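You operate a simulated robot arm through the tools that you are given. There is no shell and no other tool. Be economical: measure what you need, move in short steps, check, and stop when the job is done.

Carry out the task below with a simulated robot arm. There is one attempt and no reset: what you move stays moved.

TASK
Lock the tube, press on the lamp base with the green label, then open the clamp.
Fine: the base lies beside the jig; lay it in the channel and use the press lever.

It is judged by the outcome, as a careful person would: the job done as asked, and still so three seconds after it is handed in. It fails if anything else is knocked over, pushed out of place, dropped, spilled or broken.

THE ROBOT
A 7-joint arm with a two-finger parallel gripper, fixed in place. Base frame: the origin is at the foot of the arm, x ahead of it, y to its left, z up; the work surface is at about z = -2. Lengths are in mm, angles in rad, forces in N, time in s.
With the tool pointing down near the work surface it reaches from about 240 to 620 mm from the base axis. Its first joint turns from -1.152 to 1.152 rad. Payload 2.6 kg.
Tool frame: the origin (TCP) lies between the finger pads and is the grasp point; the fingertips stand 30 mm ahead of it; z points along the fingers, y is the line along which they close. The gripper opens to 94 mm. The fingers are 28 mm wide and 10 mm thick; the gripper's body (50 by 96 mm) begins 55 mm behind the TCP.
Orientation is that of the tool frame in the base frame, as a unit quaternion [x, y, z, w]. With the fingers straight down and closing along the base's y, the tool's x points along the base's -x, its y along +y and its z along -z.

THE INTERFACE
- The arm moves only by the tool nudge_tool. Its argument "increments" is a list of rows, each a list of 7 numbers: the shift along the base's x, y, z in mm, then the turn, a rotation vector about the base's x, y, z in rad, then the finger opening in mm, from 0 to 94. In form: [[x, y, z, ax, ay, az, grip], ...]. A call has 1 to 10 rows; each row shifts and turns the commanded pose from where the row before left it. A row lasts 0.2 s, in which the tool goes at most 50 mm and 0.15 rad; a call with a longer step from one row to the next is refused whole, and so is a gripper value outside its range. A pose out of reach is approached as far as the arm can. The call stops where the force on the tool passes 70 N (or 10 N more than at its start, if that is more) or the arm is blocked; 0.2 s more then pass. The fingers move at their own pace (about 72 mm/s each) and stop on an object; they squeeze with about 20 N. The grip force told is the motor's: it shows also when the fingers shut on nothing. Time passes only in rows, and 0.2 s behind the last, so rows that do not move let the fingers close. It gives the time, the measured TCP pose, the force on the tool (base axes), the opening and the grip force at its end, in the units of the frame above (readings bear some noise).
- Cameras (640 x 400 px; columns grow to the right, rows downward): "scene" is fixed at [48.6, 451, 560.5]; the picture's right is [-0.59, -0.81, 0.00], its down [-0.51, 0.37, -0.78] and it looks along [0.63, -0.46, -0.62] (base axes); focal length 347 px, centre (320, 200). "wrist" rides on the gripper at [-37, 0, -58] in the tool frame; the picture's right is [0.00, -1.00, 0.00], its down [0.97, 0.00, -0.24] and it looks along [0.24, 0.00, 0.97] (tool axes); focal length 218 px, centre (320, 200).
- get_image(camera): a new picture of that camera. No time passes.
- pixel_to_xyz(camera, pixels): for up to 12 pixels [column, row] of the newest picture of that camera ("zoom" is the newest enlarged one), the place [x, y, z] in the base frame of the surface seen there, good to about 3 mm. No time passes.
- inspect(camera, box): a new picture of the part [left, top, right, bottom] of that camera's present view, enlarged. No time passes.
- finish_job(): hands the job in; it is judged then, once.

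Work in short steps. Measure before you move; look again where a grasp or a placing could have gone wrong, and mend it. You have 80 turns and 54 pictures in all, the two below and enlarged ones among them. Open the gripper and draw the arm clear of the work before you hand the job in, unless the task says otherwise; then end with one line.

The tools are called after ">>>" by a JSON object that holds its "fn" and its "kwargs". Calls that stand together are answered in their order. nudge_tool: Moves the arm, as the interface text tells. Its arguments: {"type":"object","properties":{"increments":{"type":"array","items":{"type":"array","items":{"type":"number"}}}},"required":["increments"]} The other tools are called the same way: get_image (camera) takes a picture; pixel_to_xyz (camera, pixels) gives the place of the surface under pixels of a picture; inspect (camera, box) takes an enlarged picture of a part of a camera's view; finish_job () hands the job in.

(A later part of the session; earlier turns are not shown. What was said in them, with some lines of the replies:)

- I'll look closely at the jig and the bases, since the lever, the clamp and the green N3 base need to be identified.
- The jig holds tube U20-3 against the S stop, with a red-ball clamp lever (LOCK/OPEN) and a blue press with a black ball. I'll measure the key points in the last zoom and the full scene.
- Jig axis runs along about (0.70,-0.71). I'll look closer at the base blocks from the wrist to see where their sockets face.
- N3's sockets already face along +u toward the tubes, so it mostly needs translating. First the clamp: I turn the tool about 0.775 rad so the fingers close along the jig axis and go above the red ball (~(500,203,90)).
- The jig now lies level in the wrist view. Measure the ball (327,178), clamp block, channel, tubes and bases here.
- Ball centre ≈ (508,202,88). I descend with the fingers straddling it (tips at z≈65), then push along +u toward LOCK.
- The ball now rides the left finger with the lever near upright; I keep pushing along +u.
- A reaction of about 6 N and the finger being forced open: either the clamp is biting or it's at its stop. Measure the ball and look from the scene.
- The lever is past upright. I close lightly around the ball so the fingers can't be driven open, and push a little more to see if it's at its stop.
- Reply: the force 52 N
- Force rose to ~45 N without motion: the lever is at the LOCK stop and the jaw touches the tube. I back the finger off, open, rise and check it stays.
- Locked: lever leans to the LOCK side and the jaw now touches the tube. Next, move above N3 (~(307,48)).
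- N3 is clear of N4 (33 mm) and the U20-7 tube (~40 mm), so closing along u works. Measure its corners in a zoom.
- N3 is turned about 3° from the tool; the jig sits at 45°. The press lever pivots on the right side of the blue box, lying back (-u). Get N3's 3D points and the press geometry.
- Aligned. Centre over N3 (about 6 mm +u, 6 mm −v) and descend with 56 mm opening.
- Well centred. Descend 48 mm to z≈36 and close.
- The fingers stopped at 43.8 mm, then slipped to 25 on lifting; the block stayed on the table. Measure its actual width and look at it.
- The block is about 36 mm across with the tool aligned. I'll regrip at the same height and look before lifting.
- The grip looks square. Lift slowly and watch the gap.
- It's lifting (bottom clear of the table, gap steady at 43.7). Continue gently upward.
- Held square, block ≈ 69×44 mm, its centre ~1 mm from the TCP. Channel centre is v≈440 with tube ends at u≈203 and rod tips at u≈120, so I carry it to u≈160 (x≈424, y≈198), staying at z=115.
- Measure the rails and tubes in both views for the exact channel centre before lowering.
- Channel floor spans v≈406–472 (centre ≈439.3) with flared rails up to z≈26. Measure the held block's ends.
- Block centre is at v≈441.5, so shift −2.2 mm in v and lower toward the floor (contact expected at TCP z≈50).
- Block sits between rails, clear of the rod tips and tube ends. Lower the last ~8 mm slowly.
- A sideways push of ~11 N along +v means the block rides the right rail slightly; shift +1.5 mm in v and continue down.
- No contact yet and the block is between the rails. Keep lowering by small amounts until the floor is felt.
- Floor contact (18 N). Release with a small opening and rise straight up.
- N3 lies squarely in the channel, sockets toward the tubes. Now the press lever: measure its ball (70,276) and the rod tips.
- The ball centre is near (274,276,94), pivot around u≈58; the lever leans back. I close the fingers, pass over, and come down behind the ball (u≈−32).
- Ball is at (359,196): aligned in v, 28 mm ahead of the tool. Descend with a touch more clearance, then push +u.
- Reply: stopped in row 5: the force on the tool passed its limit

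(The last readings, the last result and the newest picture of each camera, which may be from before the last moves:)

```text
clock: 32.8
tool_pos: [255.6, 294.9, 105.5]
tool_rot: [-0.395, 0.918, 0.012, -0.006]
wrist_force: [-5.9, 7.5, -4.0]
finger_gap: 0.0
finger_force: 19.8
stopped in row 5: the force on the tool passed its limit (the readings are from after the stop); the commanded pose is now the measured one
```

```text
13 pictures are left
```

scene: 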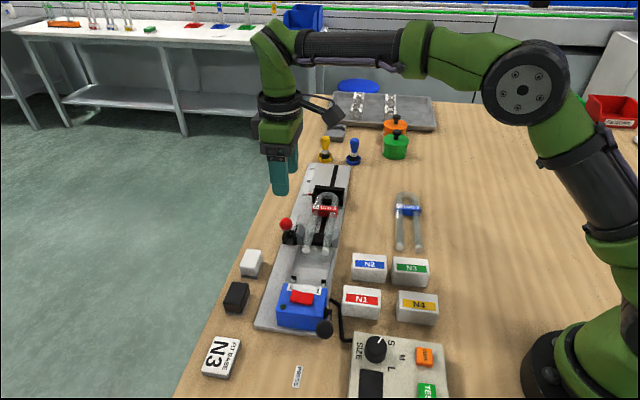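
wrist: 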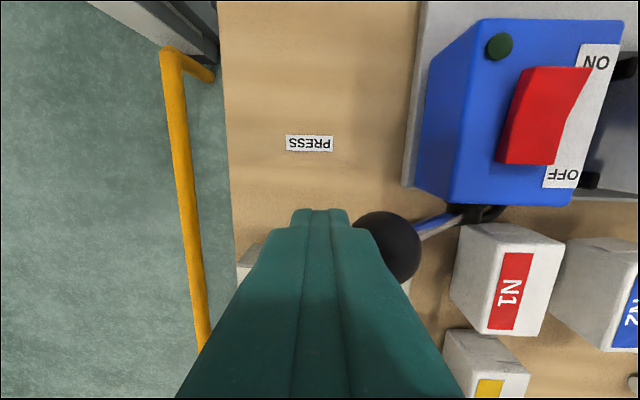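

The lever doesn't go forward: pushing the ball +u hit a hard stop. It should travel the other way, down toward the PRESS label. I back off, rise, and position above the ball to press it down.

>>> {"fn": "nudge_tool", "kwargs": {"increments": [[-5, 5, 0, 0, 0, -0.027, 0], [0, 0, 30, 0, 0, 0, 0], [0, 0, 30, 0, 0, 0, 0], [11, -11, 0, 0, 0, 0, 0], [11, -11, 0, 0, 0, 0, 0], [0, 0, 0, 0, 0, 0, 0]]}}

>>> {"fn": "get_image", "kwargs": {"camera": "wrist"}}

>>> {"fn": "inspect", "kwargs": {"camera": "scene", "box": [230, 220, 390, 380]}}

```text
clock: 34.2
tool_pos: [275.7, 275.3, 164.7]
tool_rot: [-0.382, 0.924, 0.011, -0.004]
wrist_force: [0.8, -0.2, -0.6]
finger_gap: 0.0
finger_force: 19.6
```

```text
12 pictures are left
```

wrist: 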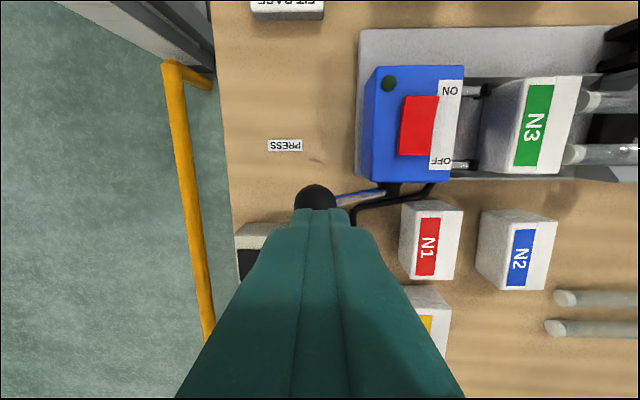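

```text
2.50 times, centred on (310, 300) of scene
```

zoom: 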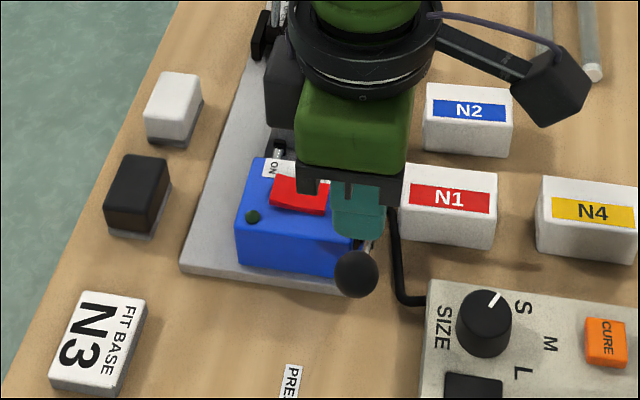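

Tool is right over the ball. Press down in small steps, watching force.

>>> {"fn": "nudge_tool", "kwargs": {"increments": [[-1, 3, -20, 0, 0, 0, 0], [0, 0, -8, 0, 0, 0, 0], [0, 0, -6, 0, 0, 0, 0], [-1, 1, -6, 0, 0, 0, 0], [-1, 1, -6, 0, 0, 0, 0], [-1, 1, -6, 0, 0, 0, 0], [0, 0, 0, 0, 0, 0, 0]]}}

>>> {"fn": "get_image", "kwargs": {"camera": "wrist"}}

```text
clock: 35.8
tool_pos: [272.9, 281.2, 113.2]
tool_rot: [-0.382, 0.924, 0.01, -0.003]
wrist_force: [-0.6, 0.9, 1.7]
finger_gap: 0.2
finger_force: 20.0
```

```text
10 pictures are left
```

wrist: 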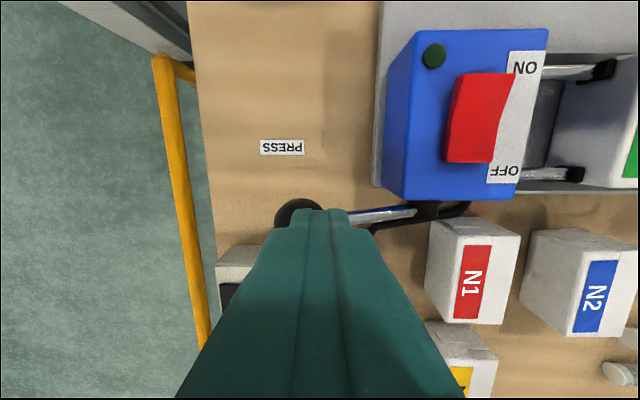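

The lever goes down easily and the rods are advancing. Continue down, following the ball toward −u.

>>> {"fn": "nudge_tool", "kwargs": {"increments": [[-4, 4, -5, 0, 0, 0, 0], [-2, 2, -6, 0, 0, 0, 0], [-1, 1, -6, 0, 0, 0, 0], [-1, 1, -6, 0, 0, 0, 0], [-0.5, 0.5, -6, 0, 0, 0, 0], [0, 0, 0, 0, 0, 0, 0]]}}

>>> {"fn": "get_image", "kwargs": {"camera": "wrist"}}

```text
clock: 37.2
tool_pos: [261.3, 290.8, 85.4]
tool_rot: [-0.382, 0.924, 0.012, -0.005]
wrist_force: [-0.8, 0.8, 2.0]
finger_gap: 0.0
finger_force: 20.2
```

```text
9 pictures are left
```

wrist: 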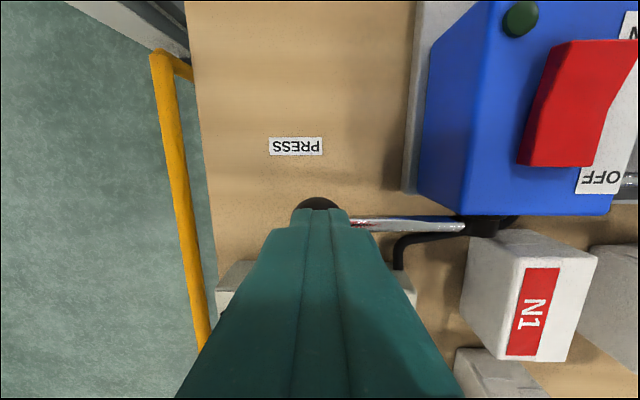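

Still low force; lever about horizontal. Continue down.

>>> {"fn": "nudge_tool", "kwargs": {"increments": [[0, 0, -5, 0, 0, 0, 0], [0, 0, -5, 0, 0, 0, 0], [0.5, -0.5, -5, 0, 0, 0, 0], [0.5, -0.5, -5, 0, 0, 0, 0], [0, 0, 0, 0, 0, 0, 0]]}}

>>> {"fn": "inspect", "kwargs": {"camera": "scene", "box": [230, 200, 390, 360]}}

```text
clock: 37.8
tool_pos: [262.8, 291.6, 83.6]
tool_rot: [-0.38, 0.925, 0.012, -0.002]
wrist_force: [-5.0, -7.8, 21.2]
finger_gap: 0.0
finger_force: 19.8
stopped in row 2: the force on the tool passed its limit (the readings are from after the stop); the commanded pose is now the measured one
```

```text
2.50 times, centred on (310, 280) of scene
```

zoom: 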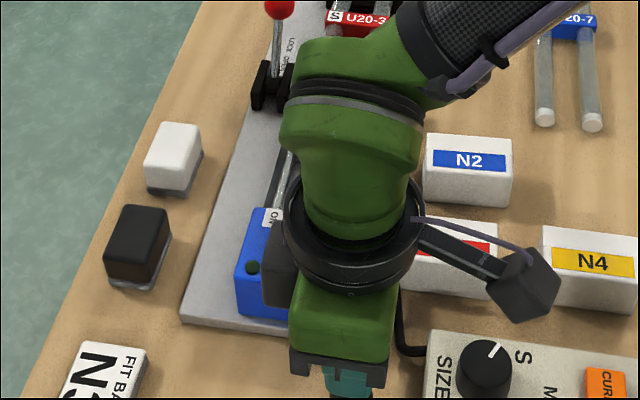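

It met a firm stop (>70 N). I lift off and move back toward the jig to see how the base sits on the tubes.

>>> {"fn": "nudge_tool", "kwargs": {"increments": [[0, 0, 30, 0, 0, 0, 0], [0, 0, 40, 0, 0, 0, 0], [0, 0, 40, 0, 0, 0, 0], [40, 0, 20, 0, 0, 0, 0], [45, -20, 0, 0, 0, 0, 0], [45, -20, 0, 0, 0, 0, 20], [45, -20, 0, 0, 0, 0, 60], [0, 0, 0, 0, 0, 0, 60]]}}

>>> {"fn": "get_image", "kwargs": {"camera": "wrist"}}

```text
clock: 39.6
tool_pos: [440.8, 234.6, 209.4]
tool_rot: [-0.38, 0.925, 0.012, -0.003]
wrist_force: [0.2, -0.2, -0.2]
finger_gap: 60.0
finger_force: 0.1
```

```text
7 pictures are left
```

wrist: 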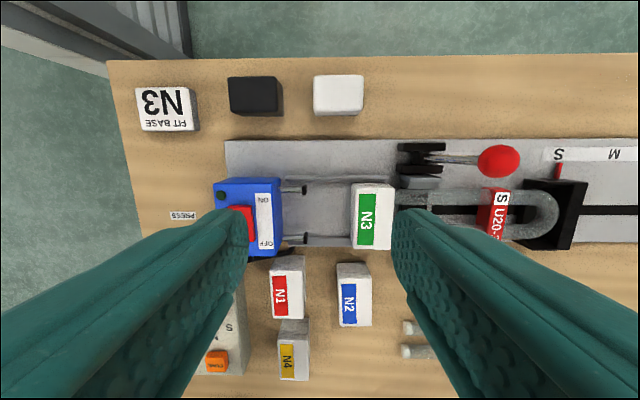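

The rods sprang back and N3 is on the tube ends. Zoom to check seating.

>>> {"fn": "inspect", "kwargs": {"camera": "wrist", "box": [330, 140, 530, 265]}}

>>> {"fn": "pixel_to_xyz", "kwargs": {"camera": "wrist", "pixels": [[393, 190], [392, 245], [353, 188], [354, 245], [386, 216], [425, 200], [304, 189], [303, 239], [498, 160]]}}

```text
3.20 times, centred on (430, 202) of wrist
```

zoom: 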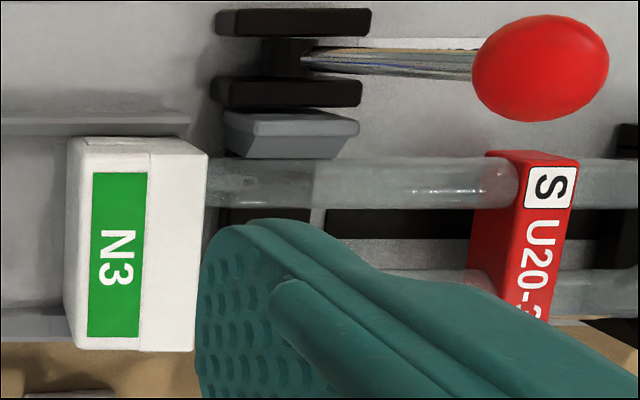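

```text
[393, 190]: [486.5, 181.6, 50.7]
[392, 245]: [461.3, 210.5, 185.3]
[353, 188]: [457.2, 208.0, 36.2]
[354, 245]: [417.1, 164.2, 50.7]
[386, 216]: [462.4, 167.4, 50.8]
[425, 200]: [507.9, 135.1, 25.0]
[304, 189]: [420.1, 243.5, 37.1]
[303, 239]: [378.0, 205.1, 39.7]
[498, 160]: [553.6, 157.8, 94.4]
```

N3's front face is now ~12 mm past the former tube tips, square. I'll press once more with a hold to make sure it's fully home.

>>> {"fn": "nudge_tool", "kwargs": {"increments": [[-41.5, 11, 0, 0, 0, 0, 20], [-41.5, 11, 0, 0, 0, 0, 0], [-41.5, 11, 0, 0, 0, 0, 0], [-42, 10.5, 0, 0, 0, 0, 0], [0, 0, -40, 0, 0, 0, 0], [0, 0, -25, 0, 0, 0, 0], [0, 0, 0, 0, 0, 0, 0]]}}

>>> {"fn": "get_image", "kwargs": {"camera": "wrist"}}

```text
clock: 41.2
tool_pos: [270.8, 274.9, 147.6]
tool_rot: [-0.38, 0.925, 0.012, -0.002]
wrist_force: [0.2, -0.3, 0.4]
finger_gap: 0.0
finger_force: 19.6
```

```text
5 pictures are left
```

wrist: 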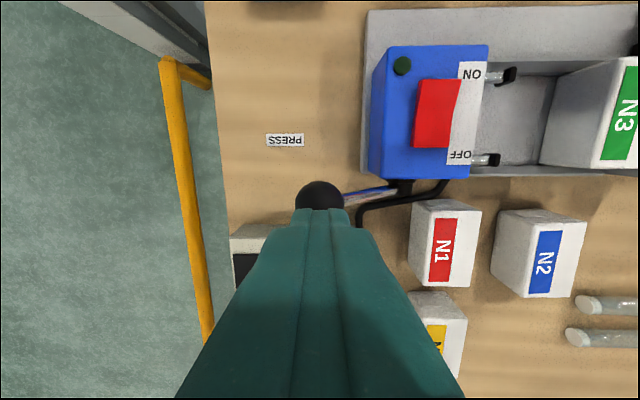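

The ball is ~6 mm toward +v of the tool; correct and press down following the same arc.

>>> {"fn": "nudge_tool", "kwargs": {"increments": [[3.5, 4.5, -6, 0, 0, 0, 0], [0, 0, -8, 0, 0, 0, 0], [-1, 1, -7, 0, 0, 0, 0], [-2, 2, -7, 0, 0, 0, 0], [-2, 2, -7, 0, 0, 0, 0], [-2, 2, -7, 0, 0, 0, 0], [-2, 2, -7, 0, 0, 0, 0], [-2, 2, -7, 0, 0, 0, 0], [-1, 1, -5, 0, 0, 0, 0], [0, 0, 0, 0, 0, 0, 0]]}}

>>> {"fn": "nudge_tool", "kwargs": {"increments": [[0, 0, -1.5, 0, 0, 0, 0], [0, 0, -1.5, 0, 0, 0, 0], [0, 0, -1, 0, 0, 0, 0], [0, 0, 0, 0, 0, 0, 0], [0, 0, 0, 0, 0, 0, 0]]}}

```text
clock: 43.4
tool_pos: [263.0, 291.2, 84.6]
tool_rot: [-0.38, 0.925, 0.012, -0.003]
wrist_force: [0.0, -0.6, 2.9]
finger_gap: 0.0
finger_force: 20.3
```

```text
clock: 44.6
tool_pos: [262.7, 290.5, 83.1]
tool_rot: [-0.381, 0.925, 0.013, 0.0]
wrist_force: [0.9, 1.8, 22.0]
finger_gap: 0.0
finger_force: 20.2
```

Same firm stop (z≈83) with 22 N held: the base is home. Release the lever and go to the +u side of the red clamp ball with closed fingers, at height.

>>> {"fn": "nudge_tool", "kwargs": {"increments": [[0, 0, 30, 0, 0, 0, 0], [0, 0, 40, 0, 0, 0, 0], [0, 0, 42, 0, 0, 0, 0]]}}

>>> {"fn": "nudge_tool", "kwargs": {"increments": [[39.7, -19.7, 0, 0, 0, 0, 0], [39.7, -19.7, 0, 0, 0, 0, 0], [39.7, -19.7, 0, 0, 0, 0, 0], [39.7, -19.7, 0, 0, 0, 0, 0], [39.7, -19.7, 0, 0, 0, 0, 0], [39.7, -19.7, 0, 0, 0, 0, 0], [39.7, -19.7, 0, 0, 0, 0, 0], [39.7, -19.7, 0, 0, 0, 0, 0], [0, 0, 0, 0, 0, 0, 0]]}}

>>> {"fn": "get_image", "kwargs": {"camera": "wrist"}}

```text
clock: 45.4
tool_pos: [261.4, 291.9, 194.5]
tool_rot: [-0.381, 0.925, 0.012, -0.004]
wrist_force: [-0.3, 0.7, -0.3]
finger_gap: 0.0
finger_force: 20.5
```

```text
clock: 47.4
tool_pos: [580.4, 132.7, 191.7]
tool_rot: [-0.381, 0.924, 0.011, -0.003]
wrist_force: [0.0, 0.4, -0.9]
finger_gap: 0.0
finger_force: 20.1
```

```text
4 pictures are left
```

wrist: 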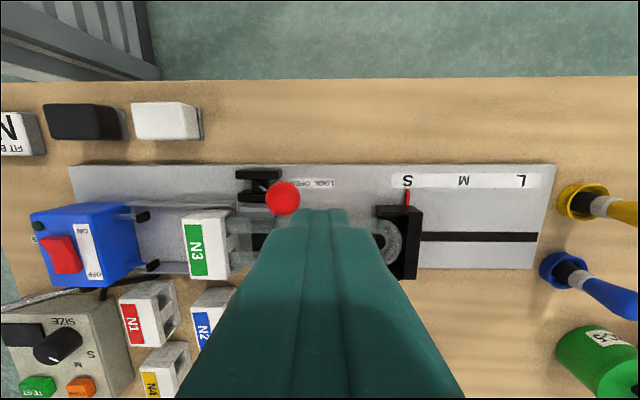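

Ball at (283,198): aligned in v, 28 mm behind the tool. Descend and push −u toward OPEN.

>>> {"fn": "nudge_tool", "kwargs": {"increments": [[2, -2, -30, 0, 0, 0, 0], [0, 0, -35, 0, 0, 0, 0], [0, 0, -32, 0, 0, 0, 0], [0, 0, 0, 0, 0, 0, 0]]}}

>>> {"fn": "nudge_tool", "kwargs": {"increments": [[-5, 5, 0, 0, 0, 0, 0], [-5, 5, 0, 0, 0, 0, 0], [-5, 5, 0, 0, 0, 0, 0], [-5, 5, 0, 0, 0, 0, 0], [-5, 5, 0, 0, 0, 0, 0], [-5, 5, 0, 0, 0, 0, 0], [-5, 5, 0, 0, 0, 0, 0], [-5, 5, 0, 0, 0, 0, 0], [-4, 4, 0, 0, 0, 0, 0], [0, 0, 0, 0, 0, 0, 0]]}}

```text
clock: 48.4
tool_pos: [582.4, 129.0, 95.1]
tool_rot: [-0.381, 0.925, 0.011, -0.003]
wrist_force: [-1.0, 0.3, 0.0]
finger_gap: 0.2
finger_force: 19.9
```

```text
clock: 50.6
tool_pos: [536.8, 177.2, 96.9]
tool_rot: [-0.38, 0.925, 0.012, -0.003]
wrist_force: [-0.5, -0.1, 1.0]
finger_gap: 0.0
finger_force: 20.0
```

No resistance so far (ball ≈ u 231); continue to the OPEN stop (~u 212).

>>> {"fn": "nudge_tool", "kwargs": {"increments": [[-4, 4, 0, 0, 0, 0, 0], [-4, 4, 0, 0, 0, 0, 0], [-3, 3, 0, 0, 0, 0, 0], [-2, 2, 0, 0, 0, 0, 0], [-2, 2, 0, 0, 0, 0, 0], [0, 0, 0, 0, 0, 0, 0]]}}

```text
clock: 52.0
tool_pos: [524.2, 188.1, 98.3]
tool_rot: [-0.38, 0.925, 0.008, -0.001]
wrist_force: [15.5, -11.3, 1.4]
finger_gap: 0.1
finger_force: 20.2
```

At the OPEN stop (19 N reaction). Back off, rise, open the gripper and draw clear, then look.

>>> {"fn": "nudge_tool", "kwargs": {"increments": [[8, -8, 0, 0, 0, 0, 0], [8, -8, 0, 0, 0, 0, 0], [0, 0, 40, 0, 0, 0, 0], [0, 0, 40, 0, 0, 0, 0], [0, 0, 40, 0, 0, 0, 0], [-25, -35, 20, 0, 0, 0, 50], [-25, -35, 0, 0, 0, 0, 94], [-25, -35, 0, 0, 0, 0, 94], [0, 0, 0, 0, 0, 0, 94]]}}

>>> {"fn": "get_image", "kwargs": {"camera": "scene"}}

>>> {"fn": "inspect", "kwargs": {"camera": "scene", "box": [260, 180, 360, 290]}}

```text
clock: 54.0
tool_pos: [461.1, 71.8, 232.2]
tool_rot: [-0.38, 0.925, 0.012, -0.003]
wrist_force: [-0.3, -0.2, -0.7]
finger_gap: 93.9
finger_force: 0.0
```

```text
3 pictures are left
```

scene: 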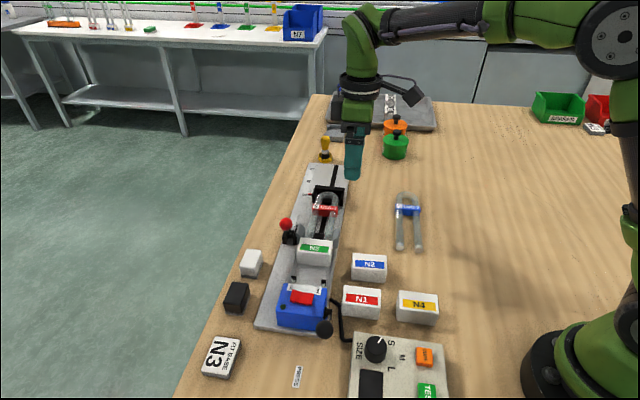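

```text
3.64 times, centred on (310, 235) of scene
```

zoom: 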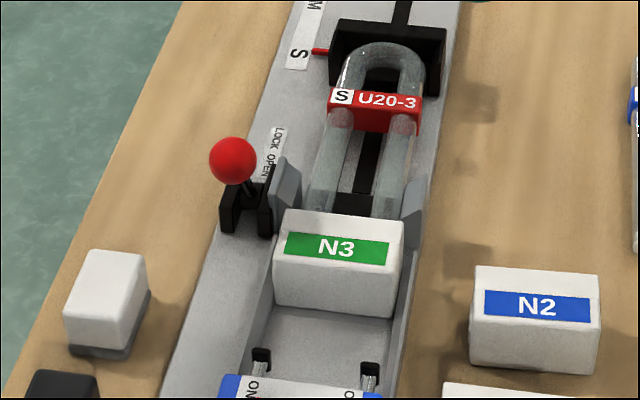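

The clamp is open (ball back at (286,224)). N3 is seated on the U20-3 tube ends, everything else is in place, and the arm is clear, so I hand the job in.

>>> {"fn": "finish_job", "kwargs": {}}

```text
The job is handed in.
```

The tube was locked, the green N3 base was laid in the channel and pressed onto U20-3 until the lever hit its stop, and the clamp is open again. My first lift of N3 slipped and left it on the table; a slower second lift held. I also first pushed the press lever the wrong way, into its stop. I saw nothing out of place in the last picture.
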